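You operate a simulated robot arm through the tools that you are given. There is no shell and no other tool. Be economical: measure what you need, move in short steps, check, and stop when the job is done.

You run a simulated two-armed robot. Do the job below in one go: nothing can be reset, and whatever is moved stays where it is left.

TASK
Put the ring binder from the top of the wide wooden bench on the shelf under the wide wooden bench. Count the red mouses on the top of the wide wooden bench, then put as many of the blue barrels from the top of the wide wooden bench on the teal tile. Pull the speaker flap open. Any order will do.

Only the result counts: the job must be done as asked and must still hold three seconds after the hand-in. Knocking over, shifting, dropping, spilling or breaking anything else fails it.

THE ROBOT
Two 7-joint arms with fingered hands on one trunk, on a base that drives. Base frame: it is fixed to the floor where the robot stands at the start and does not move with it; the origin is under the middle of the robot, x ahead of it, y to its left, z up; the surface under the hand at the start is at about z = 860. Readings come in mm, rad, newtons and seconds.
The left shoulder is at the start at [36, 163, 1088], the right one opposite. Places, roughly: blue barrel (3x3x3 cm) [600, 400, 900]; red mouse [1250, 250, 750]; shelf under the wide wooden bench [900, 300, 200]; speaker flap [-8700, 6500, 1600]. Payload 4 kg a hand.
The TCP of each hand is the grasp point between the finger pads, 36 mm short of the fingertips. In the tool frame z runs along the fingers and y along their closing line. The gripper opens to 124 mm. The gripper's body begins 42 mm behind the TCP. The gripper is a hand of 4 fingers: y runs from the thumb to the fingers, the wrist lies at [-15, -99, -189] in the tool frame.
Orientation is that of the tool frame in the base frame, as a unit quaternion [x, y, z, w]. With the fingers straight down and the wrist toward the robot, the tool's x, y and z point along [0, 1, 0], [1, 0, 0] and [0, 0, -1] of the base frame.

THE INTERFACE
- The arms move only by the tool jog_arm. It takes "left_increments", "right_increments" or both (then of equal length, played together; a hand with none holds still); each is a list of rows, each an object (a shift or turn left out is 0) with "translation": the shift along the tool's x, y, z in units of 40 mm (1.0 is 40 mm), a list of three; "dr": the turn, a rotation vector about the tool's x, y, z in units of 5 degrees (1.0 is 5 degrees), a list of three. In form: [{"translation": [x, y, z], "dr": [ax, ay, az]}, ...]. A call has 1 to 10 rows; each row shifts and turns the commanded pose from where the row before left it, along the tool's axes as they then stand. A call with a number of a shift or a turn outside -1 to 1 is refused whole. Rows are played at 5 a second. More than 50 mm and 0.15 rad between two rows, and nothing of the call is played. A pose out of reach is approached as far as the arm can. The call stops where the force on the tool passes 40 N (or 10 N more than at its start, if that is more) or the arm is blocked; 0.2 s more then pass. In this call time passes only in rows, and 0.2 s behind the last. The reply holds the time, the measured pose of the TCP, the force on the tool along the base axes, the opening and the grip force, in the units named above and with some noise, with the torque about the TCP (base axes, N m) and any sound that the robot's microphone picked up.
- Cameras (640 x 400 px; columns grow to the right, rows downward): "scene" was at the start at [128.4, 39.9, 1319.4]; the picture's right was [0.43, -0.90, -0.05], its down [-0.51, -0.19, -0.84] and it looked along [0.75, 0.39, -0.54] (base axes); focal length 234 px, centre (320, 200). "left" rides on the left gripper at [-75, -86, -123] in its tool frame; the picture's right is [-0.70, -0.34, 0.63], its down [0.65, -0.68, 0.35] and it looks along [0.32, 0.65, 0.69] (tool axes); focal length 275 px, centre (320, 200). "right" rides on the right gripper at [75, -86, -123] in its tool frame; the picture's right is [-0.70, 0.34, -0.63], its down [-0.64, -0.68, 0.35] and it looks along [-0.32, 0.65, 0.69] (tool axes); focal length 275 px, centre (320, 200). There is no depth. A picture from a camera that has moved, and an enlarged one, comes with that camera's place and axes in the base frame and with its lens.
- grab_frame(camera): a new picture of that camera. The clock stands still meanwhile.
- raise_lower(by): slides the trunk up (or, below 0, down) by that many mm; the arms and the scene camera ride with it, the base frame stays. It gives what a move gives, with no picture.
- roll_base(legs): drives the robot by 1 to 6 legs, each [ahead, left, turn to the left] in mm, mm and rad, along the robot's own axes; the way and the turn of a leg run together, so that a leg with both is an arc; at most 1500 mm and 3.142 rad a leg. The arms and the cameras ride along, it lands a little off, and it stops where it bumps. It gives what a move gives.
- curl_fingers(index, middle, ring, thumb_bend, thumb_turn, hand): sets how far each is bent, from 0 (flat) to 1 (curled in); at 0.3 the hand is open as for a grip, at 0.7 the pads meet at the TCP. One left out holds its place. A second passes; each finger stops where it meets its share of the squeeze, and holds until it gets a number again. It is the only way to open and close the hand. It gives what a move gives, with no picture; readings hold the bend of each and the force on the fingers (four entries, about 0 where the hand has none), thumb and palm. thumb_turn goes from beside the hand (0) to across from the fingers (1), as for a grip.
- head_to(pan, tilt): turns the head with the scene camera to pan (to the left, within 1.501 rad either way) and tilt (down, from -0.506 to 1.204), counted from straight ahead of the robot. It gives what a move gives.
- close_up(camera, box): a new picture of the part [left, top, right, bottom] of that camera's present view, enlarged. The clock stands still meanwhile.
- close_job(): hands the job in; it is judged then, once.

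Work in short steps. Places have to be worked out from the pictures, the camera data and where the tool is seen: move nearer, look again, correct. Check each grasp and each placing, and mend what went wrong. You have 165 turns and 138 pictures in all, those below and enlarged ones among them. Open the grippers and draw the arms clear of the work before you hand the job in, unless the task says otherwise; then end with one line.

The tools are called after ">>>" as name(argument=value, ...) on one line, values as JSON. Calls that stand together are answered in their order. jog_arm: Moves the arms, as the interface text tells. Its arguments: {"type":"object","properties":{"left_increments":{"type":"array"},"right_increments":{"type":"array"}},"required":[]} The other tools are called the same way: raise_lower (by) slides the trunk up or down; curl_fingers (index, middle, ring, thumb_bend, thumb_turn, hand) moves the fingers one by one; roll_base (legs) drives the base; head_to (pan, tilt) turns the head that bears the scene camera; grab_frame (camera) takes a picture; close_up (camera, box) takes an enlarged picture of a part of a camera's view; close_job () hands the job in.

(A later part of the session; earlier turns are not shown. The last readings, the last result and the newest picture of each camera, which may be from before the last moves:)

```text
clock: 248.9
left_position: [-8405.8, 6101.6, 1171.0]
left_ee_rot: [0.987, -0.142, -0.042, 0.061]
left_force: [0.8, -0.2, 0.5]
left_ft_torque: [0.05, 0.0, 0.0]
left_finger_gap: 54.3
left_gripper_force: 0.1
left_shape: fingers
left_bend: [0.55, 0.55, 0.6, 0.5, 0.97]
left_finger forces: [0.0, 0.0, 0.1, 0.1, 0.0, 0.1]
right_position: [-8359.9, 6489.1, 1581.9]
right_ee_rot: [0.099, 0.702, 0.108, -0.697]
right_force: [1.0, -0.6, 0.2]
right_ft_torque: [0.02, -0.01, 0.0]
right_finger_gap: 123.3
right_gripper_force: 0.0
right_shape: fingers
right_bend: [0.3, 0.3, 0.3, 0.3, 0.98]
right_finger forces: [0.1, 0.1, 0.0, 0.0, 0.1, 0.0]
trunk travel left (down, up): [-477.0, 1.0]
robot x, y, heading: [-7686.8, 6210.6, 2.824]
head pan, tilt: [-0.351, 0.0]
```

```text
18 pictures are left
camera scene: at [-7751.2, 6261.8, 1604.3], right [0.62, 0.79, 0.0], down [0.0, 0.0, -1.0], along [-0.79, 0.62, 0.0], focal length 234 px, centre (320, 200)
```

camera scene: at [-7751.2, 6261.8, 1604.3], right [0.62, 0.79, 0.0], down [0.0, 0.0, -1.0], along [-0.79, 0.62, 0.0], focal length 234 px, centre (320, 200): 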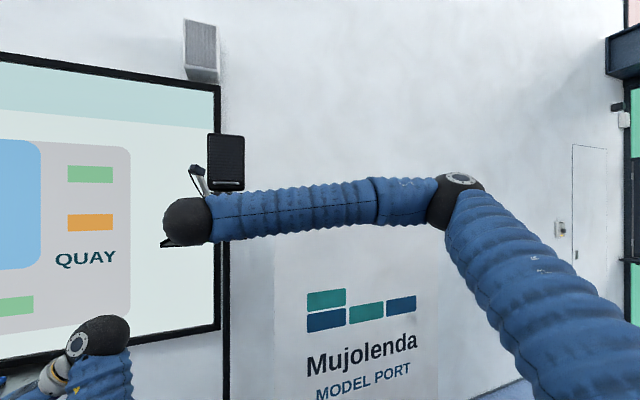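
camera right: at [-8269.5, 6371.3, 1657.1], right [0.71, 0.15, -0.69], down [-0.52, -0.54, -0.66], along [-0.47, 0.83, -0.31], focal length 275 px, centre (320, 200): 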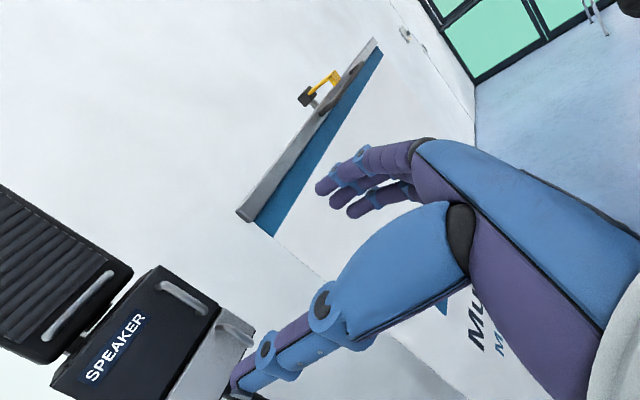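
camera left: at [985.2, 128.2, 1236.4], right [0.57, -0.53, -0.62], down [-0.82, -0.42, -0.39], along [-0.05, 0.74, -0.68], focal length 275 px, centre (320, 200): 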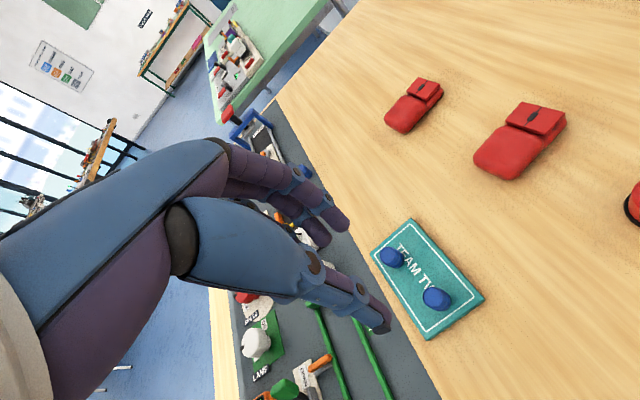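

Both views agree: handle bar at s≈3925, m≈10571, z≈1585, directly ahead of the hand by 285 mm. I pre-shape the fingers and move forward 200 mm with the base.

>>> curl_fingers(hand="right", index=0.44, middle=0.44, ring=0.44, thumb_bend=0.44)

>>> roll_base(legs=[[190, 0, 0]])

>>> grab_frame(camera="right")

```text
clock: 249.9
left_position: [-8406.0, 6101.9, 1170.5]
left_ee_rot: [0.987, -0.142, -0.042, 0.059]
left_force: [-0.4, 0.1, 0.3]
left_ft_torque: [0.02, 0.01, 0.02]
left_finger_gap: 54.2
left_gripper_force: 0.0
left_shape: fingers
left_bend: [0.55, 0.55, 0.6, 0.5, 0.97]
left_finger forces: [0.1, 0.1, 0.0, 0.1, 0.0, 0.0]
right_position: [-8360.5, 6488.7, 1582.2]
right_ee_rot: [0.099, 0.702, 0.109, -0.697]
right_force: [-0.1, -0.4, -0.1]
right_ft_torque: [0.04, 0.03, -0.01]
right_finger_gap: 81.2
right_gripper_force: 0.1
right_shape: fingers
right_bend: [0.44, 0.44, 0.44, 0.44, 0.98]
right_finger forces: [0.0, 0.0, 0.1, 0.0, 0.0, 0.0]
trunk travel left (down, up): [-477.0, 1.0]
robot x, y, heading: [-7689.8, 6210.9, 2.826]
head pan, tilt: [-0.351, 0.0]
```

```text
clock: 251.4
left_position: [-8588.0, 6161.0, 1170.0]
left_ee_rot: [0.987, -0.141, -0.042, 0.06]
left_force: [0.0, 0.0, 0.8]
left_ft_torque: [-0.02, -0.04, 0.0]
left_finger_gap: 54.0
left_gripper_force: 0.1
left_shape: fingers
left_bend: [0.55, 0.55, 0.6, 0.5, 0.97]
left_finger forces: [0.0, 0.0, 0.1, 0.0, 0.0, 0.0]
right_position: [-8545.1, 6550.3, 1581.6]
right_ee_rot: [0.099, 0.701, 0.107, -0.698]
right_force: [-1.0, 0.2, -0.2]
right_ft_torque: [0.02, 0.02, 0.03]
right_finger_gap: 80.7
right_gripper_force: 0.1
right_shape: fingers
right_bend: [0.44, 0.44, 0.44, 0.44, 0.98]
right_finger forces: [0.0, 0.1, 0.0, 0.0, 0.0, 0.0]
trunk travel left (down, up): [-477.0, 1.0]
robot x, y, heading: [-7873.0, 6270.4, 2.829]
head pan, tilt: [-0.351, 0.0]
```

```text
17 pictures are left
camera right: at [-8452.5, 6431.4, 1656.3], right [0.71, 0.15, -0.69], down [-0.52, -0.55, -0.66], along [-0.47, 0.83, -0.31], focal length 275 px, centre (320, 200)
```

right: 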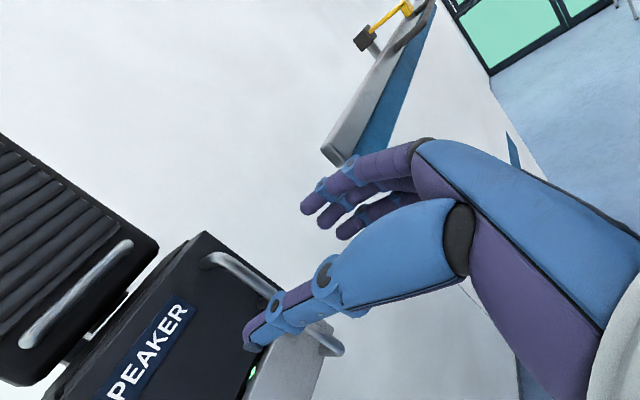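

Handle is ~6 mm left of the hand axis, 90 mm beyond the TCP. I advance 66 mm and check.

>>> jog_arm(right_increments=[{"translation": [0.05, -0.15, 0.6]}, {"translation": [0, 0, 0.6]}, {"translation": [0, 0, 0.45]}])

>>> grab_frame(camera="right")

```text
clock: 252.2
left_position: [-8587.8, 6159.7, 1170.7]
left_ee_rot: [0.987, -0.141, -0.042, 0.06]
left_force: [0.2, 0.4, -1.1]
left_ft_torque: [-0.02, 0.0, -0.01]
left_finger_gap: 54.5
left_gripper_force: 0.0
left_shape: fingers
left_bend: [0.55, 0.55, 0.6, 0.5, 0.97]
left_finger forces: [0.1, 0.0, 0.1, 0.0, 0.0, 0.0]
right_position: [-8609.0, 6562.5, 1583.9]
right_ee_rot: [0.1, 0.702, 0.108, -0.697]
right_force: [0.9, -0.1, 1.2]
right_ft_torque: [-0.03, 0.0, 0.01]
right_finger_gap: 80.9
right_gripper_force: 0.1
right_shape: fingers
right_bend: [0.44, 0.44, 0.44, 0.44, 0.98]
right_finger forces: [0.0, 0.0, 0.0, 0.0, 0.1, 0.0]
trunk travel left (down, up): [-477.0, 1.0]
robot x, y, heading: [-7867.6, 6270.6, 2.826]
head pan, tilt: [-0.351, 0.0]
```

```text
16 pictures are left
camera right: at [-8516.7, 6444.6, 1658.5], right [0.71, 0.15, -0.69], down [-0.52, -0.54, -0.65], along [-0.47, 0.83, -0.31], focal length 275 px, centre (320, 200)
```

right: 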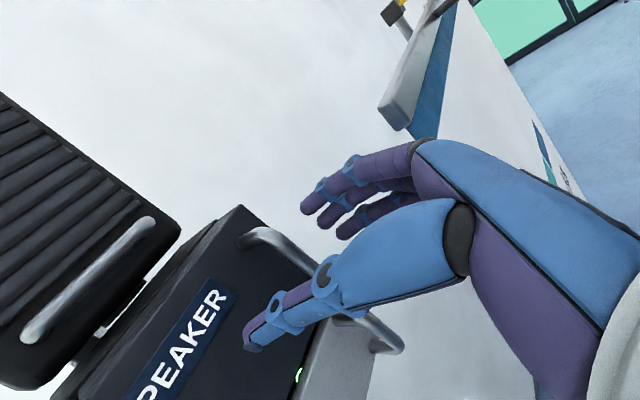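

The bar lies between thumb and fingers. I close the hand on it.

>>> curl_fingers(hand="right", index=0.72, middle=0.72, ring=0.72, thumb_bend=0.72)

>>> grab_frame(camera="right")

```text
clock: 253.2
left_position: [-8586.6, 6161.4, 1171.9]
left_ee_rot: [0.987, -0.141, -0.042, 0.061]
left_force: [0.3, -0.4, 0.4]
left_ft_torque: [0.01, 0.01, 0.01]
left_finger_gap: 54.2
left_gripper_force: 0.0
left_shape: fingers
left_bend: [0.55, 0.55, 0.6, 0.5, 0.97]
left_finger forces: [0.0, 0.1, 0.1, 0.1, 0.0, 0.1]
right_position: [-8605.9, 6564.2, 1585.1]
right_ee_rot: [0.101, 0.701, 0.108, -0.698]
right_force: [10.3, 9.7, 1.6]
right_ft_torque: [0.23, -0.05, -0.33]
right_finger_gap: 7.6
right_gripper_force: 13.6
right_shape: fingers
right_bend: [0.71, 0.67, 0.71, 0.69, 0.97]
right_finger forces: [6.7, 6.7, 5.7, 0.1, 8.2, 0.0]
trunk travel left (down, up): [-477.0, 1.0]
robot x, y, heading: [-7871.9, 6270.1, 2.824]
head pan, tilt: [-0.351, 0.0]
```

```text
15 pictures are left
camera right: at [-8514.2, 6446.4, 1659.3], right [0.71, 0.14, -0.69], down [-0.53, -0.55, -0.65], along [-0.47, 0.83, -0.31], focal length 275 px, centre (320, 200)
```

right: 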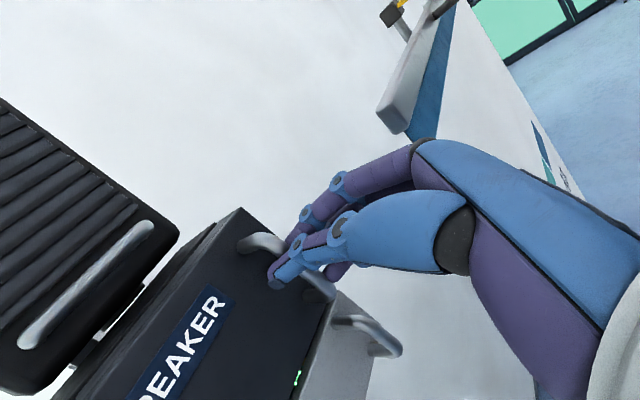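

All fingers hold the bar. I pull gently along the first part of the arc (≈15°).

>>> jog_arm(right_increments=[{"translation": [0, -0.03, -0.25]}, {"translation": [0, -0.07, -0.3]}, {"translation": [0, -0.2, -0.3]}])

>>> grab_frame(camera="right")

```text
clock: 254.0
left_position: [-8588.0, 6159.5, 1169.8]
left_ee_rot: [0.987, -0.14, -0.042, 0.059]
left_force: [-0.3, -0.3, -0.6]
left_ft_torque: [-0.03, 0.05, -0.02]
left_finger_gap: 54.0
left_gripper_force: 0.0
left_shape: fingers
left_bend: [0.55, 0.55, 0.6, 0.5, 0.97]
left_finger forces: [0.1, 0.1, 0.1, 0.0, 0.0, 0.0]
right_position: [-8580.2, 6540.4, 1582.6]
right_ee_rot: [0.099, 0.702, 0.109, -0.697]
right_force: [0.9, -0.1, -0.6]
right_ft_torque: [0.0, 0.01, -0.03]
right_finger_gap: 0.1
right_gripper_force: 0.0
right_shape: fingers
right_bend: [0.72, 0.72, 0.72, 0.69, 0.97]
right_finger forces: [0.0, 0.0, 0.0, 0.1, 0.0, 0.1]
trunk travel left (down, up): [-477.0, 1.0]
robot x, y, heading: [-7870.7, 6268.9, 2.822]
head pan, tilt: [-0.351, 0.0]
```

```text
14 pictures are left
camera right: at [-8488.1, 6422.1, 1657.9], right [0.71, 0.15, -0.69], down [-0.52, -0.54, -0.66], along [-0.47, 0.83, -0.31], focal length 275 px, centre (320, 200)
```

right: 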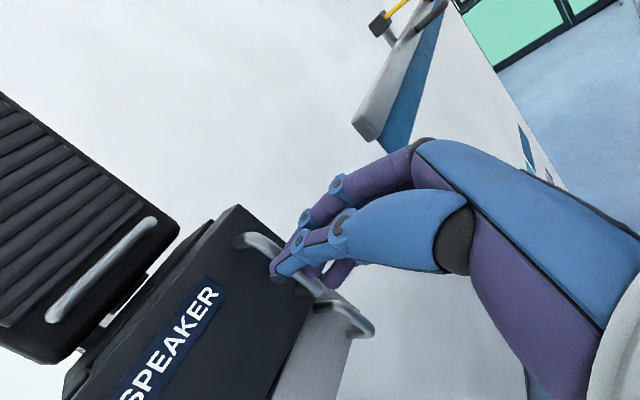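

The fingers slipped off the bar. I reopen, go ~16 mm deeper than before, and hook the fingers behind the bar with a stronger curl.

>>> curl_fingers(hand="right", index=0.44, middle=0.44, ring=0.44, thumb_bend=0.44)

>>> jog_arm(right_increments=[{"translation": [0.05, 0.3, 0.4]}, {"translation": [0, 0, 0.4]}, {"translation": [0, 0, 0.25]}, {"translation": [0, 0, 0.2]}])

>>> grab_frame(camera="right")

```text
clock: 255.0
left_position: [-8588.7, 6160.5, 1170.7]
left_ee_rot: [0.987, -0.141, -0.041, 0.06]
left_force: [-0.3, 0.9, -1.0]
left_ft_torque: [0.0, 0.01, 0.01]
left_finger_gap: 54.5
left_gripper_force: 0.1
left_shape: fingers
left_bend: [0.55, 0.55, 0.6, 0.5, 0.97]
left_finger forces: [0.1, 0.0, 0.0, 0.0, 0.1, 0.1]
right_position: [-8579.6, 6539.8, 1582.4]
right_ee_rot: [0.1, 0.702, 0.108, -0.697]
right_force: [-0.8, 0.3, 0.3]
right_ft_torque: [-0.01, 0.02, 0.02]
right_finger_gap: 80.7
right_gripper_force: 0.0
right_shape: fingers
right_bend: [0.44, 0.44, 0.44, 0.44, 0.97]
right_finger forces: [0.0, 0.1, 0.0, 0.0, 0.0, 0.0]
trunk travel left (down, up): [-477.0, 1.0]
robot x, y, heading: [-7874.2, 6271.3, 2.828]
head pan, tilt: [-0.351, 0.0]
```

```text
clock: 256.0
left_position: [-8587.9, 6160.8, 1170.7]
left_ee_rot: [0.987, -0.142, -0.042, 0.06]
left_force: [0.6, -0.2, -0.8]
left_ft_torque: [0.01, 0.01, -0.03]
left_finger_gap: 54.2
left_gripper_force: 0.1
left_shape: fingers
left_bend: [0.55, 0.55, 0.6, 0.5, 0.97]
left_finger forces: [0.1, 0.1, 0.1, 0.0, 0.0, 0.0]
right_position: [-8626.7, 6566.0, 1585.0]
right_ee_rot: [0.099, 0.702, 0.108, -0.697]
right_force: [0.3, 0.6, -0.2]
right_ft_torque: [0.01, 0.05, 0.01]
right_finger_gap: 80.6
right_gripper_force: 0.2
right_shape: fingers
right_bend: [0.44, 0.44, 0.44, 0.44, 0.97]
right_finger forces: [0.0, 0.0, 0.1, 0.0, 0.2, 0.1]
trunk travel left (down, up): [-477.0, 1.0]
robot x, y, heading: [-7870.9, 6269.1, 2.829]
head pan, tilt: [-0.351, 0.0]
```

```text
13 pictures are left
camera right: at [-8533.1, 6448.9, 1659.9], right [0.71, 0.15, -0.69], down [-0.52, -0.55, -0.66], along [-0.47, 0.83, -0.31], focal length 275 px, centre (320, 200)
```

right: 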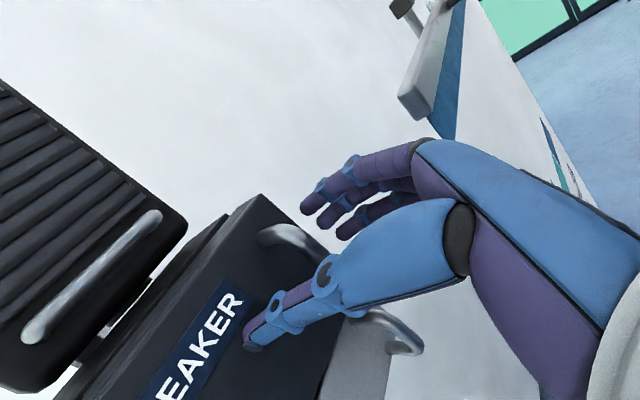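

No contact with the door face yet. I go 10 mm deeper and close the fingers hard.

>>> jog_arm(right_increments=[{"translation": [0, 0, 0.15]}, {"translation": [0, 0, 0.12]}])

>>> curl_fingers(hand="right", index=0.95, middle=0.95, ring=0.95, thumb_bend=0.85)

>>> grab_frame(camera="right")

```text
clock: 256.6
left_position: [-8587.5, 6160.0, 1169.9]
left_ee_rot: [0.987, -0.14, -0.041, 0.06]
left_force: [0.2, 0.7, 0.0]
left_ft_torque: [0.0, -0.02, -0.04]
left_finger_gap: 54.2
left_gripper_force: 0.2
left_shape: fingers
left_bend: [0.55, 0.55, 0.6, 0.5, 0.97]
left_finger forces: [0.0, 0.2, 0.0, 0.0, 0.1, 0.1]
right_position: [-8635.2, 6570.2, 1586.4]
right_ee_rot: [0.1, 0.702, 0.108, -0.697]
right_force: [0.2, 0.8, -0.8]
right_ft_torque: [0.02, 0.03, 0.0]
right_finger_gap: 80.7
right_gripper_force: 0.0
right_shape: fingers
right_bend: [0.44, 0.44, 0.44, 0.44, 0.98]
right_finger forces: [0.0, 0.0, 0.0, 0.1, 0.5, 0.1]
trunk travel left (down, up): [-477.0, 1.0]
robot x, y, heading: [-7869.3, 6268.7, 2.821]
head pan, tilt: [-0.351, 0.0]
```

```text
clock: 257.6
left_position: [-8586.6, 6161.8, 1171.6]
left_ee_rot: [0.987, -0.141, -0.042, 0.061]
left_force: [-0.6, -0.6, 0.0]
left_ft_torque: [-0.02, -0.02, 0.03]
left_finger_gap: 54.5
left_gripper_force: 0.1
left_shape: fingers
left_bend: [0.55, 0.55, 0.6, 0.5, 0.97]
left_finger forces: [0.0, 0.1, 0.1, 0.0, 0.0, 0.0]
right_position: [-8631.6, 6571.4, 1586.1]
right_ee_rot: [0.101, 0.702, 0.108, -0.697]
right_force: [8.5, 4.7, 1.6]
right_ft_torque: [0.7, 0.39, -1.27]
right_finger_gap: 24.9
right_gripper_force: 40.7
right_shape: fingers
right_bend: [0.56, 0.54, 0.73, 0.64, 0.98]
right_finger forces: [25.2, 13.2, 13.6, 0.0, 29.9, 0.0]
trunk travel left (down, up): [-477.0, 1.0]
robot x, y, heading: [-7871.5, 6267.4, 2.823]
head pan, tilt: [-0.351, 0.0]
```

```text
12 pictures are left
camera right: at [-8541.1, 6453.3, 1660.6], right [0.71, 0.14, -0.69], down [-0.53, -0.54, -0.65], along [-0.47, 0.83, -0.31], focal length 275 px, centre (320, 200)
```

right: 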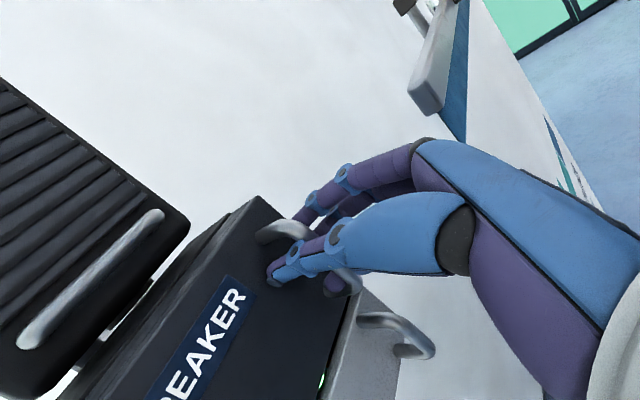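

Firm grip now (40 N). I pull slowly, 20 mm, watching the force.

>>> jog_arm(right_increments=[{"translation": [0, 0, -0.15]}, {"translation": [0, -0.05, -0.15]}, {"translation": [0, -0.05, -0.2]}])

```text
clock: 258.4
left_position: [-8589.5, 6158.4, 1168.8]
left_ee_rot: [0.987, -0.141, -0.042, 0.061]
left_force: [0.5, -0.1, 0.1]
left_ft_torque: [0.01, 0.02, 0.01]
left_finger_gap: 54.3
left_gripper_force: 0.0
left_shape: fingers
left_bend: [0.55, 0.55, 0.6, 0.5, 0.97]
left_finger forces: [0.0, 0.0, 0.0, 0.0, 0.1, 0.0]
right_position: [-8617.9, 6559.7, 1585.2]
right_ee_rot: [0.098, 0.701, 0.108, -0.698]
right_force: [-17.7, -0.7, 14.7]
right_ft_torque: [0.74, 0.88, -1.35]
right_finger_gap: 27.6
right_gripper_force: 49.7
right_shape: fingers
right_bend: [0.55, 0.53, 0.72, 0.63, 0.97]
right_finger forces: [29.9, 14.4, 25.0, 0.0, 29.8, 0.0]
trunk travel left (down, up): [-477.0, 1.0]
robot x, y, heading: [-7871.6, 6272.3, 2.823]
head pan, tilt: [-0.351, 0.0]
```

Resistance ~18 N with grip held. I continue along the arc.

>>> jog_arm(right_increments=[{"translation": [0, -0.06, -0.2]}, {"translation": [0, -0.08, -0.2]}, {"translation": [0, -0.1, -0.2]}])

>>> grab_frame(camera="right")

```text
clock: 259.2
left_position: [-8590.3, 6158.4, 1168.3]
left_ee_rot: [0.988, -0.14, -0.041, 0.059]
left_force: [0.1, -0.4, -1.3]
left_ft_torque: [0.02, -0.01, -0.01]
left_finger_gap: 54.2
left_gripper_force: 0.0
left_shape: fingers
left_bend: [0.55, 0.55, 0.6, 0.5, 0.97]
left_finger forces: [0.0, 0.1, 0.0, 0.1, 0.0, 0.0]
right_position: [-8600.8, 6543.0, 1584.4]
right_ee_rot: [0.098, 0.703, 0.108, -0.696]
right_force: [-33.5, -6.6, 23.0]
right_ft_torque: [0.79, 1.7, -1.26]
right_finger_gap: 31.4
right_gripper_force: 57.1
right_shape: fingers
right_bend: [0.55, 0.53, 0.7, 0.63, 0.96]
right_finger forces: [32.3, 13.6, 36.7, 0.0, 31.3, 0.0]
trunk travel left (down, up): [-477.0, 1.0]
robot x, y, heading: [-7871.0, 6269.2, 2.832]
head pan, tilt: [-0.351, 0.0]
```

```text
11 pictures are left
camera right: at [-8508.0, 6424.1, 1659.2], right [0.71, 0.15, -0.69], down [-0.52, -0.54, -0.66], along [-0.47, 0.83, -0.31], focal length 275 px, centre (320, 200)
```

right: 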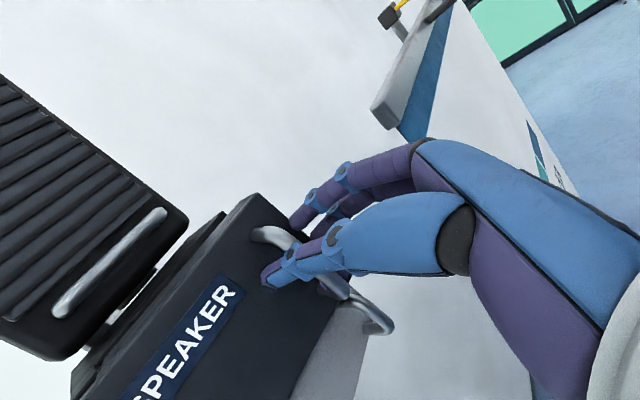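

The handle has moved ~35 mm out: the flap is opening (≈15°) against stiff resistance. I continue slowly, turning the hand along with it.

>>> jog_arm(right_increments=[{"translation": [0, -0.08, -0.12], "dr": [-0.5, 0, 0]}, {"translation": [0, -0.08, -0.12], "dr": [-0.5, 0, 0]}, {"translation": [0, -0.08, -0.12], "dr": [-0.5, 0, 0]}, {"translation": [0, -0.08, -0.12], "dr": [-0.5, 0, 0]}, {"translation": [0, -0.08, -0.12], "dr": [-0.5, 0, 0]}])

```text
clock: 259.9
left_position: [-8589.8, 6159.1, 1168.3]
left_ee_rot: [0.988, -0.14, -0.041, 0.06]
left_force: [-0.2, 0.8, -0.1]
left_ft_torque: [-0.03, -0.01, 0.02]
left_finger_gap: 54.3
left_gripper_force: 0.0
left_shape: fingers
left_bend: [0.55, 0.55, 0.6, 0.5, 0.97]
left_finger forces: [0.0, 0.1, 0.1, 0.0, 0.0, 0.0]
right_position: [-8594.9, 6532.4, 1584.8]
right_ee_rot: [0.126, 0.698, 0.135, -0.692]
right_force: [-29.6, -7.3, 10.3]
right_ft_torque: [0.63, 0.97, -0.61]
right_finger_gap: 31.9
right_gripper_force: 43.4
right_shape: fingers
right_bend: [0.56, 0.54, 0.7, 0.63, 0.96]
right_finger forces: [15.9, 9.9, 28.1, 0.1, 34.4, 0.1]
trunk travel left (down, up): [-477.0, 1.0]
robot x, y, heading: [-7872.9, 6268.9, 2.825]
head pan, tilt: [-0.351, 0.0]
stopped in row 3 (right hand): the force on the tool passed its limit at 51 N (the readings are from after the stop); the commanded pose is now the measured one
```

The force shows I'm pulling too radially; I need more sideways (toward the hinge) motion. I continue with a corrected arc.

>>> jog_arm(right_increments=[{"translation": [0, -0.15, 0]}, {"translation": [0, -0.13, -0.1], "dr": [-0.5, 0, 0]}, {"translation": [0, -0.13, -0.1], "dr": [-0.5, 0, 0]}, {"translation": [0, -0.13, -0.1], "dr": [-0.5, 0, 0]}])

```text
clock: 260.9
left_position: [-8588.4, 6160.3, 1170.3]
left_ee_rot: [0.987, -0.14, -0.041, 0.061]
left_force: [-0.4, 0.4, 0.1]
left_ft_torque: [-0.01, -0.03, 0.01]
left_finger_gap: 54.3
left_gripper_force: 0.1
left_shape: fingers
left_bend: [0.55, 0.55, 0.6, 0.5, 0.97]
left_finger forces: [0.1, 0.1, 0.1, 0.1, 0.1, 0.1]
right_position: [-8589.1, 6509.2, 1584.6]
right_ee_rot: [0.172, 0.686, 0.182, -0.683]
right_force: [-16.0, 3.8, 8.3]
right_ft_torque: [0.71, 0.77, -1.11]
right_finger_gap: 31.6
right_gripper_force: 46.1
right_shape: fingers
right_bend: [0.55, 0.53, 0.7, 0.63, 0.96]
right_finger forces: [21.1, 13.3, 27.5, 0.0, 30.1, 0.0]
trunk travel left (down, up): [-477.0, 1.0]
robot x, y, heading: [-7872.6, 6269.5, 2.823]
head pan, tilt: [-0.351, 0.0]
```

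Force dropped to 16 N; geometry fits a ~115 mm radius. I continue the arc another 20°.

>>> jog_arm(right_increments=[{"translation": [0, -0.1, -0.13], "dr": [-0.6, 0, 0]}, {"translation": [0, -0.1, -0.13], "dr": [-0.6, 0, 0]}, {"translation": [0, -0.1, -0.13], "dr": [-0.6, 0, 0]}, {"translation": [0, -0.1, -0.13], "dr": [-0.6, 0, 0]}, {"translation": [0, -0.1, -0.13], "dr": [-0.6, 0, 0]}, {"translation": [0, -0.1, -0.13], "dr": [-0.6, 0, 0]}])

>>> grab_frame(camera="right")

```text
clock: 261.8
left_position: [-8590.9, 6157.3, 1168.7]
left_ee_rot: [0.988, -0.14, -0.041, 0.059]
left_force: [-0.2, 1.1, -0.4]
left_ft_torque: [-0.02, -0.02, 0.0]
left_finger_gap: 54.3
left_gripper_force: 0.0
left_shape: fingers
left_bend: [0.55, 0.55, 0.6, 0.5, 0.97]
left_finger forces: [0.1, 0.0, 0.0, 0.0, 0.0, 0.1]
right_position: [-8585.7, 6486.5, 1584.4]
right_ee_rot: [0.229, 0.668, 0.239, -0.667]
right_force: [-26.9, -1.3, 8.4]
right_ft_torque: [0.63, 0.64, -0.23]
right_finger_gap: 30.3
right_gripper_force: 36.1
right_shape: fingers
right_bend: [0.56, 0.63, 0.71, 0.63, 0.96]
right_finger forces: [13.3, 0.1, 27.0, 0.0, 31.9, 0.0]
trunk travel left (down, up): [-477.0, 1.0]
robot x, y, heading: [-7872.7, 6267.7, 2.828]
head pan, tilt: [-0.351, 0.0]
stopped in row 4 (right hand): the force on the tool passed its limit at 42 N (the readings are from after the stop); the commanded pose is now the measured one
```

```text
10 pictures are left
camera right: at [-8544.1, 6343.1, 1658.3], right [0.71, -0.12, -0.69], down [-0.69, -0.31, -0.65], along [-0.13, 0.94, -0.3], focal length 275 px, centre (320, 200)
```

right: 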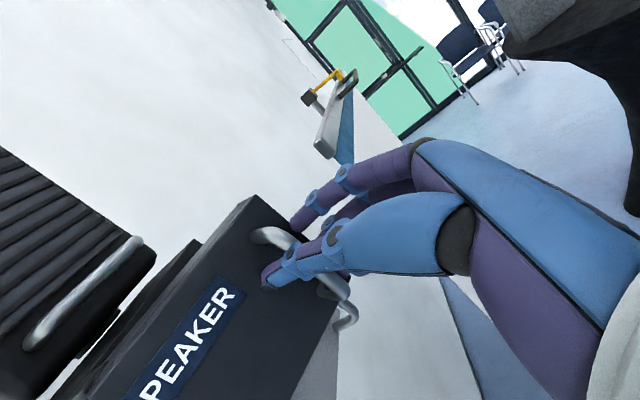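

I take a scene view to see the true flap state.

>>> head_to(pan=0.1, tilt=0.0)

>>> close_up(camera="scene", box=[220, 90, 460, 240])

```text
clock: 262.7
left_position: [-8590.0, 6158.5, 1169.2]
left_ee_rot: [0.987, -0.141, -0.041, 0.06]
left_force: [-0.3, -0.5, 0.4]
left_ft_torque: [-0.05, 0.0, 0.01]
left_finger_gap: 54.0
left_gripper_force: 0.0
left_shape: fingers
left_bend: [0.55, 0.55, 0.6, 0.5, 0.97]
left_finger forces: [0.0, 0.1, 0.1, 0.0, 0.1, 0.0]
right_position: [-8584.2, 6487.1, 1584.5]
right_ee_rot: [0.23, 0.669, 0.24, -0.665]
right_force: [-34.2, -3.7, 14.7]
right_ft_torque: [0.8, 0.66, 0.02]
right_finger_gap: 30.4
right_gripper_force: 37.7
right_shape: fingers
right_bend: [0.56, 0.63, 0.71, 0.63, 0.96]
right_finger forces: [10.8, 0.0, 28.3, 0.0, 36.3, 0.0]
trunk travel left (down, up): [-477.0, 1.0]
robot x, y, heading: [-7872.3, 6266.2, 2.825]
head pan, tilt: [0.099, 0.0]
```

```text
2.67 times, centred on (340, 165) of scene
camera zoom: at [-7955.5, 6284.1, 1604.1], right [0.21, 0.98, 0.0], down [0.0, 0.0, -1.0], along [-0.98, 0.21, 0.0], focal length 625 px, centre (267, 293)
```

zoom: 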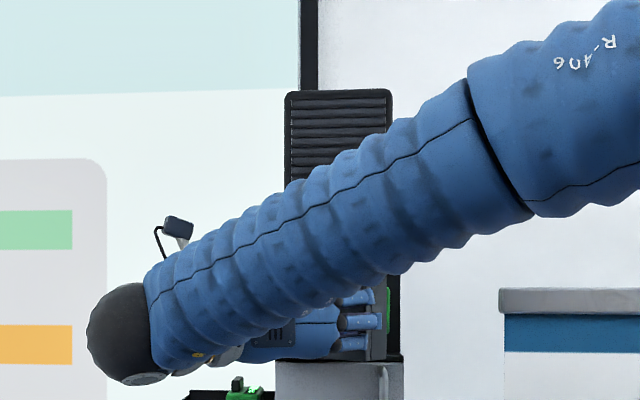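

The flap is ajar (green interior visible). I probe by moving purely sideways toward the hinge 12 mm to relieve stress.

>>> jog_arm(right_increments=[{"translation": [0, -0.14, -0.055]}, {"translation": [0, -0.14, -0.055]}])

```text
clock: 263.3
left_position: [-8589.4, 6160.4, 1169.7]
left_ee_rot: [0.987, -0.14, -0.04, 0.06]
left_force: [0.9, 0.1, 0.2]
left_ft_torque: [-0.01, -0.02, 0.01]
left_finger_gap: 54.2
left_gripper_force: 0.0
left_shape: fingers
left_bend: [0.55, 0.55, 0.6, 0.5, 0.97]
left_finger forces: [0.0, 0.0, 0.0, 0.0, 0.0, 0.0]
right_position: [-8586.4, 6479.2, 1584.8]
right_ee_rot: [0.231, 0.668, 0.24, -0.665]
right_force: [-15.9, 5.4, 8.6]
right_ft_torque: [0.76, 0.82, -1.08]
right_finger_gap: 30.8
right_gripper_force: 41.8
right_shape: fingers
right_bend: [0.54, 0.63, 0.71, 0.64, 0.96]
right_finger forces: [28.6, 0.0, 30.7, 0.0, 24.5, 0.0]
trunk travel left (down, up): [-477.0, 1.0]
robot x, y, heading: [-7876.6, 6269.2, 2.827]
head pan, tilt: [0.099, 0.0]
```

Force halves. I continue with a stronger sideways share, in short calls.

>>> jog_arm(right_increments=[{"translation": [0, -0.12, -0.1], "dr": [-0.6, 0, 0]}, {"translation": [0, -0.12, -0.1], "dr": [-0.6, 0, 0]}, {"translation": [0, -0.12, -0.1], "dr": [-0.6, 0, 0]}, {"translation": [0, -0.12, -0.1], "dr": [-0.6, 0, 0]}])

```text
clock: 264.3
left_position: [-8589.2, 6158.3, 1169.3]
left_ee_rot: [0.987, -0.141, -0.04, 0.06]
left_force: [-0.4, 0.3, 0.7]
left_ft_torque: [0.01, 0.01, -0.02]
left_finger_gap: 54.4
left_gripper_force: 0.1
left_shape: fingers
left_bend: [0.55, 0.55, 0.6, 0.5, 0.97]
left_finger forces: [0.1, 0.1, 0.0, 0.1, 0.0, 0.0]
right_position: [-8589.4, 6450.4, 1583.4]
right_ee_rot: [0.298, 0.64, 0.308, -0.638]
right_force: [-18.3, 4.0, 12.0]
right_ft_torque: [0.85, 0.37, -0.3]
right_finger_gap: 29.8
right_gripper_force: 36.4
right_shape: fingers
right_bend: [0.55, 0.63, 0.71, 0.64, 0.96]
right_finger forces: [16.6, 0.0, 26.5, 0.0, 30.5, 0.0]
trunk travel left (down, up): [-477.0, 1.0]
robot x, y, heading: [-7873.6, 6269.9, 2.822]
head pan, tilt: [0.099, 0.0]
```

Moving smoothly now. I check the flap angle with the hand camera.

>>> grab_frame(camera="right")

```text
8 pictures are left
camera right: at [-8577.8, 6301.7, 1657.8], right [0.67, -0.27, -0.69], down [-0.74, -0.16, -0.65], along [0.07, 0.95, -0.3], focal length 275 px, centre (320, 200)
```

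right: 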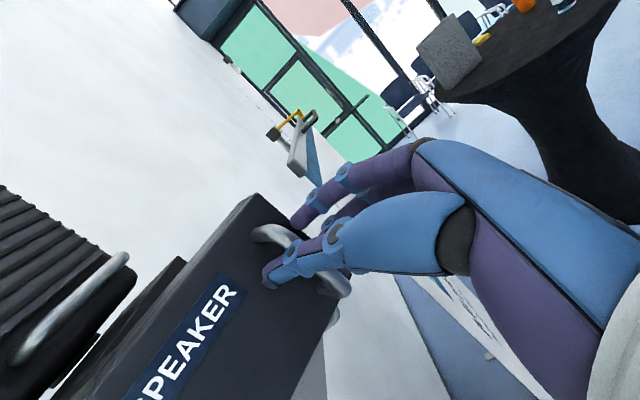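

The flap is ~50 mm thick with a hinge near s≈3765, m≈10665; it's open ≈38°. I continue the rigid rotation around that hinge.

>>> jog_arm(right_increments=[{"translation": [0, -0.11, -0.15], "dr": [-0.5, 0, 0]}, {"translation": [0, -0.11, -0.15], "dr": [-0.5, 0, 0]}, {"translation": [0, -0.11, -0.15], "dr": [-0.5, 0, 0]}, {"translation": [0, -0.11, -0.15], "dr": [-0.5, 0, 0]}])

```text
clock: 264.9
left_position: [-8593.0, 6159.0, 1167.5]
left_ee_rot: [0.988, -0.14, -0.041, 0.06]
left_force: [0.9, -0.5, 0.0]
left_ft_torque: [-0.01, 0.0, 0.01]
left_finger_gap: 54.2
left_gripper_force: 0.1
left_shape: fingers
left_bend: [0.55, 0.55, 0.6, 0.5, 0.97]
left_finger forces: [0.1, 0.0, 0.0, 0.1, 0.0, 0.0]
right_position: [-8589.6, 6475.2, 1594.2]
right_ee_rot: [0.349, 0.632, 0.317, -0.615]
right_force: [-33.2, -3.5, -27.5]
right_ft_torque: [0.38, 0.02, 0.55]
right_finger_gap: 10.3
right_gripper_force: 29.6
right_shape: fingers
right_bend: [0.67, 0.63, 0.71, 0.64, 1.0]
right_finger forces: [0.1, 0.1, 23.5, 0.0, 35.4, 0.0]
trunk travel left (down, up): [-477.0, 1.0]
robot x, y, heading: [-7873.4, 6272.3, 2.829]
head pan, tilt: [0.099, 0.0]
stopped in row 2 (right hand): the force on the tool passed its limit at 45 N (the readings are from after the stop); the commanded pose is now the measured one
```

The grip slipped partly. I look at the contact.

>>> grab_frame(camera="right")

```text
7 pictures are left
camera right: at [-8592.7, 6330.6, 1677.6], right [0.63, -0.37, -0.68], down [-0.76, -0.12, -0.64], along [0.16, 0.92, -0.36], focal length 275 px, centre (320, 200)
```

right: 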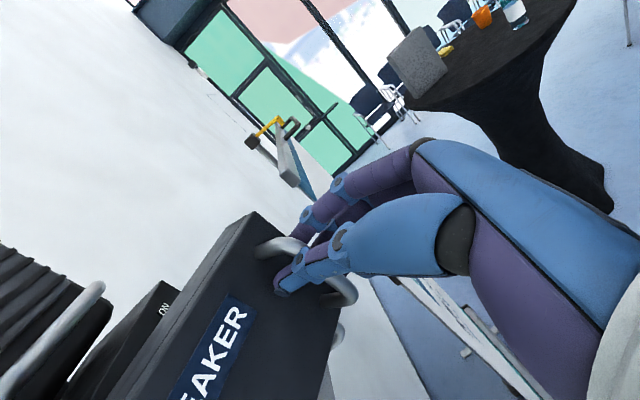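

The flap is open with "ON" visible behind it. I reopen the fingers, re-seat deeper on the handle (−8 mm down, +14 mm in), and close again.

>>> curl_fingers(hand="right", index=0.44, middle=0.44, ring=0.44, thumb_bend=0.44)

>>> grab_frame(camera="right")

```text
clock: 265.9
left_position: [-8587.7, 6157.1, 1170.3]
left_ee_rot: [0.987, -0.14, -0.042, 0.06]
left_force: [-1.1, -0.7, -0.1]
left_ft_torque: [-0.02, 0.01, 0.04]
left_finger_gap: 54.2
left_gripper_force: 0.1
left_shape: fingers
left_bend: [0.55, 0.55, 0.6, 0.5, 0.97]
left_finger forces: [0.0, 0.0, 0.1, 0.0, 0.1, 0.1]
right_position: [-8580.8, 6475.5, 1601.1]
right_ee_rot: [0.35, 0.628, 0.318, -0.617]
right_force: [0.0, -0.3, -0.5]
right_ft_torque: [0.02, -0.01, 0.01]
right_finger_gap: 80.3
right_gripper_force: 0.1
right_shape: fingers
right_bend: [0.44, 0.44, 0.44, 0.44, 0.98]
right_finger forces: [0.0, 0.1, 0.1, 0.1, 0.0, 0.0]
trunk travel left (down, up): [-477.0, 1.0]
robot x, y, heading: [-7871.9, 6273.2, 2.829]
head pan, tilt: [0.099, 0.0]
```

```text
6 pictures are left
camera right: at [-8585.1, 6330.3, 1683.3], right [0.63, -0.37, -0.68], down [-0.76, -0.12, -0.63], along [0.16, 0.92, -0.36], focal length 275 px, centre (320, 200)
```

right: 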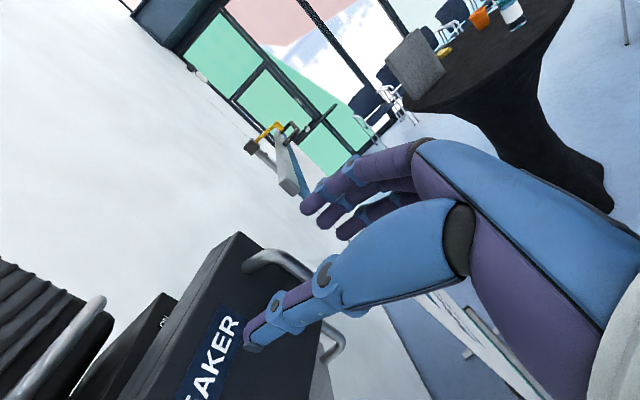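

The flap stays open by itself; my hand had just slid back ~40 mm. I re-seat: 44 mm in, 16 mm down, and close hard.

>>> jog_arm(right_increments=[{"translation": [-0.4, -0.05, 0.3]}, {"translation": [0, 0, 0.4]}, {"translation": [0, 0, 0.4]}])

>>> curl_fingers(hand="right", index=0.95, middle=0.95, ring=0.95, thumb_bend=0.85)

```text
clock: 266.7
left_position: [-8587.8, 6159.4, 1170.5]
left_ee_rot: [0.987, -0.14, -0.042, 0.06]
left_force: [-0.3, -0.9, 0.0]
left_ft_torque: [0.02, -0.02, 0.0]
left_finger_gap: 54.3
left_gripper_force: 0.0
left_shape: fingers
left_bend: [0.55, 0.55, 0.6, 0.5, 0.97]
left_finger forces: [0.0, 0.0, 0.1, 0.0, 0.1, 0.1]
right_position: [-8609.7, 6508.0, 1583.9]
right_ee_rot: [0.347, 0.629, 0.319, -0.618]
right_force: [0.9, -0.8, -0.5]
right_ft_torque: [-0.04, -0.02, 0.01]
right_finger_gap: 80.5
right_gripper_force: 0.2
right_shape: fingers
right_bend: [0.44, 0.44, 0.44, 0.44, 0.98]
right_finger forces: [0.1, 0.0, 0.0, 0.1, 0.0, 0.1]
trunk travel left (down, up): [-477.0, 1.0]
robot x, y, heading: [-7873.3, 6269.6, 2.829]
head pan, tilt: [0.099, 0.0]
```

```text
clock: 267.7
left_position: [-8586.9, 6159.7, 1172.8]
left_ee_rot: [0.987, -0.14, -0.042, 0.061]
left_force: [-0.2, -0.3, 0.6]
left_ft_torque: [0.01, 0.02, -0.02]
left_finger_gap: 54.4
left_gripper_force: 0.1
left_shape: fingers
left_bend: [0.55, 0.55, 0.6, 0.5, 0.97]
left_finger forces: [0.0, 0.0, 0.0, 0.0, 0.0, 0.0]
right_position: [-8605.6, 6508.4, 1584.7]
right_ee_rot: [0.348, 0.627, 0.32, -0.619]
right_force: [18.1, 8.7, 0.7]
right_ft_torque: [0.32, -0.53, -0.58]
right_finger_gap: 4.9
right_gripper_force: 28.7
right_shape: fingers
right_bend: [0.6, 0.6, 0.59, 0.75, 0.98]
right_finger forces: [12.1, 12.5, 13.6, 0.1, 19.4, 0.0]
trunk travel left (down, up): [-477.0, 1.0]
robot x, y, heading: [-7870.9, 6268.6, 2.828]
head pan, tilt: [0.099, 0.0]
```

Gripped again. Displacements fit a hinge at the box's back-left (R≈230). I continue the rigid arc with matching steps.

>>> jog_arm(right_increments=[{"translation": [0, -0.14, -0.2], "dr": [-0.45, 0, 0]}, {"translation": [0, -0.14, -0.2], "dr": [-0.45, 0, 0]}, {"translation": [0, -0.14, -0.2], "dr": [-0.45, 0, 0]}, {"translation": [0, -0.14, -0.2], "dr": [-0.45, 0, 0]}])

```text
clock: 268.7
left_position: [-8589.0, 6158.0, 1171.1]
left_ee_rot: [0.988, -0.14, -0.041, 0.059]
left_force: [-0.3, -0.9, 0.2]
left_ft_torque: [0.0, 0.01, 0.02]
left_finger_gap: 54.3
left_gripper_force: 0.1
left_shape: fingers
left_bend: [0.55, 0.55, 0.6, 0.5, 0.97]
left_finger forces: [0.0, 0.1, 0.0, 0.1, 0.1, 0.0]
right_position: [-8600.3, 6508.7, 1581.8]
right_ee_rot: [0.386, 0.619, 0.335, -0.596]
right_force: [-5.2, -4.0, 14.8]
right_ft_torque: [0.67, -0.32, 0.19]
right_finger_gap: 6.1
right_gripper_force: 22.1
right_shape: fingers
right_bend: [0.63, 0.63, 0.72, 0.73, 0.95]
right_finger forces: [6.2, 6.4, 6.6, 0.1, 25.3, 0.1]
right hand out of reach, approached as far as the arm can: row 2, 3, 4
trunk travel left (down, up): [-477.0, 1.0]
robot x, y, heading: [-7874.6, 6272.2, 2.83]
head pan, tilt: [0.099, 0.0]
```

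The arm reached its joint limit in yaw; I use the base to pull along the arc instead (fingers can pivot on the bar).

>>> roll_base(legs=[[-18, 35, 0]])

>>> roll_base(legs=[[-14, 35, 0]])

>>> grab_frame(camera="right")

```text
clock: 269.5
left_position: [-8582.1, 6123.6, 1169.6]
left_ee_rot: [0.987, -0.141, -0.043, 0.061]
left_force: [-0.7, -0.4, -0.5]
left_ft_torque: [0.0, 0.01, -0.01]
left_finger_gap: 54.3
left_gripper_force: 0.0
left_shape: fingers
left_bend: [0.55, 0.55, 0.6, 0.5, 0.97]
left_finger forces: [0.0, 0.0, 0.1, 0.1, 0.1, 0.1]
right_position: [-8591.5, 6471.2, 1581.0]
right_ee_rot: [0.386, 0.621, 0.333, -0.595]
right_force: [7.0, 1.9, -3.5]
right_ft_torque: [-0.07, -0.21, -0.33]
right_finger_gap: 4.7
right_gripper_force: 21.0
right_shape: fingers
right_bend: [0.61, 0.61, 0.73, 0.75, 0.96]
right_finger forces: [13.1, 13.3, 0.1, 0.1, 15.9, 0.1]
trunk travel left (down, up): [-477.0, 1.0]
robot x, y, heading: [-7864.2, 6232.6, 2.831]
head pan, tilt: [0.099, 0.0]
```

```text
clock: 270.4
left_position: [-8578.7, 6087.1, 1171.2]
left_ee_rot: [0.987, -0.141, -0.042, 0.061]
left_force: [-0.2, 1.0, -0.1]
left_ft_torque: [-0.03, 0.02, 0.0]
left_finger_gap: 54.3
left_gripper_force: 0.1
left_shape: fingers
left_bend: [0.55, 0.55, 0.6, 0.5, 0.97]
left_finger forces: [0.0, 0.1, 0.0, 0.1, 0.1, 0.1]
right_position: [-8588.7, 6438.6, 1581.4]
right_ee_rot: [0.389, 0.62, 0.332, -0.595]
right_force: [9.2, 0.8, -1.6]
right_ft_torque: [0.03, -0.25, -0.35]
right_finger_gap: 3.1
right_gripper_force: 19.7
right_shape: fingers
right_bend: [0.61, 0.61, 0.73, 0.75, 0.96]
right_finger forces: [12.4, 12.6, 0.0, 0.0, 14.6, 0.1]
trunk travel left (down, up): [-477.0, 1.0]
robot x, y, heading: [-7867.7, 6190.1, 2.829]
head pan, tilt: [0.099, 0.0]
```

```text
5 pictures are left
camera right: at [-8604.6, 6298.4, 1669.9], right [0.59, -0.45, -0.66], down [-0.77, -0.08, -0.63], along [0.24, 0.89, -0.4], focal length 275 px, centre (320, 200)
```

right: 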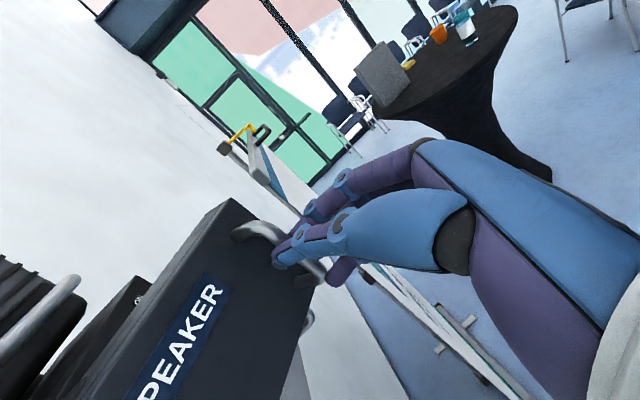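

The flap follows well (≈44° open). I continue with the base, now almost purely leftwards.

>>> roll_base(legs=[[-3, 40, 0]])

>>> roll_base(legs=[[3, 40, 0]])

>>> grab_frame(camera="right")

```text
clock: 271.3
left_position: [-8587.6, 6049.6, 1172.2]
left_ee_rot: [0.987, -0.141, -0.043, 0.061]
left_force: [0.3, 0.0, -1.2]
left_ft_torque: [-0.04, 0.03, 0.0]
left_finger_gap: 54.2
left_gripper_force: 0.1
left_shape: fingers
left_bend: [0.55, 0.55, 0.6, 0.5, 0.97]
left_finger forces: [0.0, 0.0, 0.0, 0.0, 0.1, 0.0]
right_position: [-8595.9, 6402.8, 1582.5]
right_ee_rot: [0.39, 0.62, 0.332, -0.594]
right_force: [23.5, -2.7, -8.4]
right_ft_torque: [-0.29, -0.3, -0.94]
right_finger_gap: 0.1
right_gripper_force: 21.7
right_shape: fingers
right_bend: [0.59, 0.58, 0.73, 0.78, 0.97]
right_finger forces: [16.1, 16.4, 0.0, 0.0, 10.9, 0.0]
trunk travel left (down, up): [-477.0, 1.0]
robot x, y, heading: [-7874.6, 6153.7, 2.823]
head pan, tilt: [0.099, 0.0]
```

```text
clock: 272.2
left_position: [-8601.1, 6013.5, 1173.2]
left_ee_rot: [0.987, -0.142, -0.043, 0.06]
left_force: [-0.2, 1.2, -0.7]
left_ft_torque: [-0.02, 0.02, 0.04]
left_finger_gap: 54.6
left_gripper_force: 0.0
left_shape: fingers
left_bend: [0.55, 0.55, 0.6, 0.5, 0.97]
left_finger forces: [0.0, 0.0, 0.1, 0.0, 0.0, 0.0]
right_position: [-8607.8, 6365.4, 1584.4]
right_ee_rot: [0.39, 0.619, 0.333, -0.594]
right_force: [32.7, -14.2, -10.5]
right_ft_torque: [-0.43, -0.35, -1.35]
right_finger_gap: 0.1
right_gripper_force: 24.1
right_shape: fingers
right_bend: [0.59, 0.58, 0.73, 0.79, 0.98]
right_finger forces: [17.7, 19.5, 0.0, 0.0, 12.2, 0.1]
trunk travel left (down, up): [-477.0, 1.0]
robot x, y, heading: [-7891.0, 6118.7, 2.829]
head pan, tilt: [0.099, 0.0]
```

```text
4 pictures are left
camera right: at [-8623.7, 6224.9, 1672.3], right [0.59, -0.46, -0.67], down [-0.77, -0.08, -0.63], along [0.24, 0.89, -0.4], focal length 275 px, centre (320, 200)
```

right: 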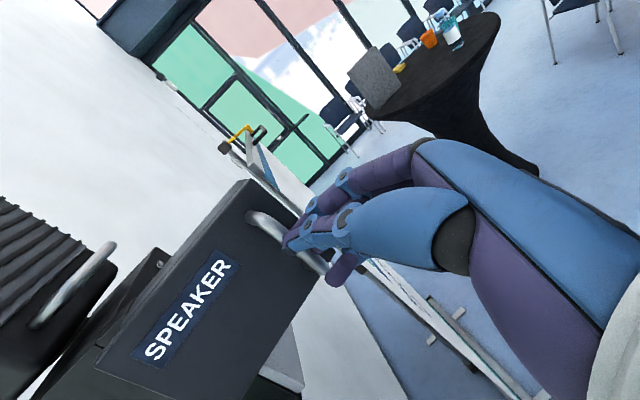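

The label direction shows the flap ≈80° open. One more small move, easing off the wall, then I'll release.

>>> roll_base(legs=[[-14, 22, 0]])

>>> curl_fingers(hand="right", index=0.4, middle=0.4, ring=0.4, thumb_bend=0.4)

>>> grab_frame(camera="right")

```text
clock: 273.0
left_position: [-8597.7, 5988.0, 1171.4]
left_ee_rot: [0.987, -0.141, -0.041, 0.061]
left_force: [0.1, 1.0, 0.2]
left_ft_torque: [-0.07, 0.03, -0.01]
left_finger_gap: 54.2
left_gripper_force: 0.1
left_shape: fingers
left_bend: [0.55, 0.55, 0.6, 0.5, 0.97]
left_finger forces: [0.0, 0.1, 0.1, 0.0, 0.0, 0.1]
right_position: [-8606.9, 6342.9, 1581.4]
right_ee_rot: [0.391, 0.62, 0.334, -0.593]
right_force: [-0.3, 0.2, 0.1]
right_ft_torque: [-0.01, -0.01, 0.02]
right_finger_gap: 0.0
right_gripper_force: 0.0
right_shape: fingers
right_bend: [0.61, 0.73, 0.73, 0.79, 0.96]
right_finger forces: [0.1, 0.0, 0.0, 0.0, 0.0, 0.1]
trunk travel left (down, up): [-477.0, 1.0]
robot x, y, heading: [-7881.0, 6098.6, 2.822]
head pan, tilt: [0.099, 0.0]
```

```text
clock: 274.0
left_position: [-8597.6, 5988.1, 1171.2]
left_ee_rot: [0.987, -0.142, -0.042, 0.061]
left_force: [-0.2, 0.7, -0.5]
left_ft_torque: [0.01, 0.0, 0.02]
left_finger_gap: 54.1
left_gripper_force: 0.1
left_shape: fingers
left_bend: [0.55, 0.55, 0.6, 0.5, 0.97]
left_finger forces: [0.0, 0.1, 0.1, 0.1, 0.1, 0.0]
right_position: [-8605.9, 6342.2, 1581.6]
right_ee_rot: [0.39, 0.62, 0.333, -0.593]
right_force: [0.1, 0.6, -0.2]
right_ft_torque: [0.02, -0.02, -0.02]
right_finger_gap: 93.0
right_gripper_force: 0.1
right_shape: fingers
right_bend: [0.4, 0.4, 0.4, 0.4, 0.97]
right_finger forces: [0.0, 0.0, 0.0, 0.0, 0.0, 0.0]
trunk travel left (down, up): [-477.0, 1.0]
robot x, y, heading: [-7880.7, 6095.8, 2.826]
head pan, tilt: [0.099, 0.0]
```

```text
3 pictures are left
camera right: at [-8623.4, 6200.7, 1669.7], right [0.59, -0.46, -0.66], down [-0.77, -0.07, -0.63], along [0.24, 0.89, -0.4], focal length 275 px, centre (320, 200)
```

right: 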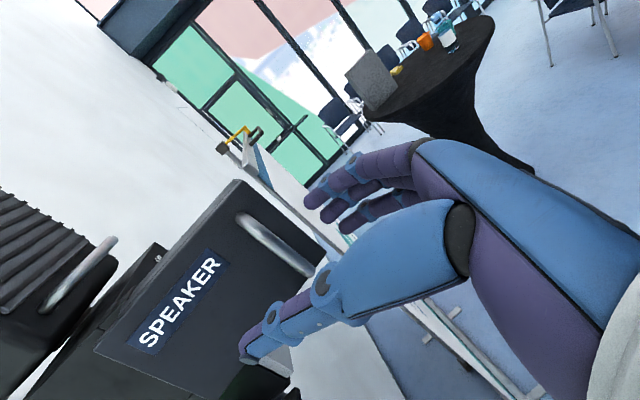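

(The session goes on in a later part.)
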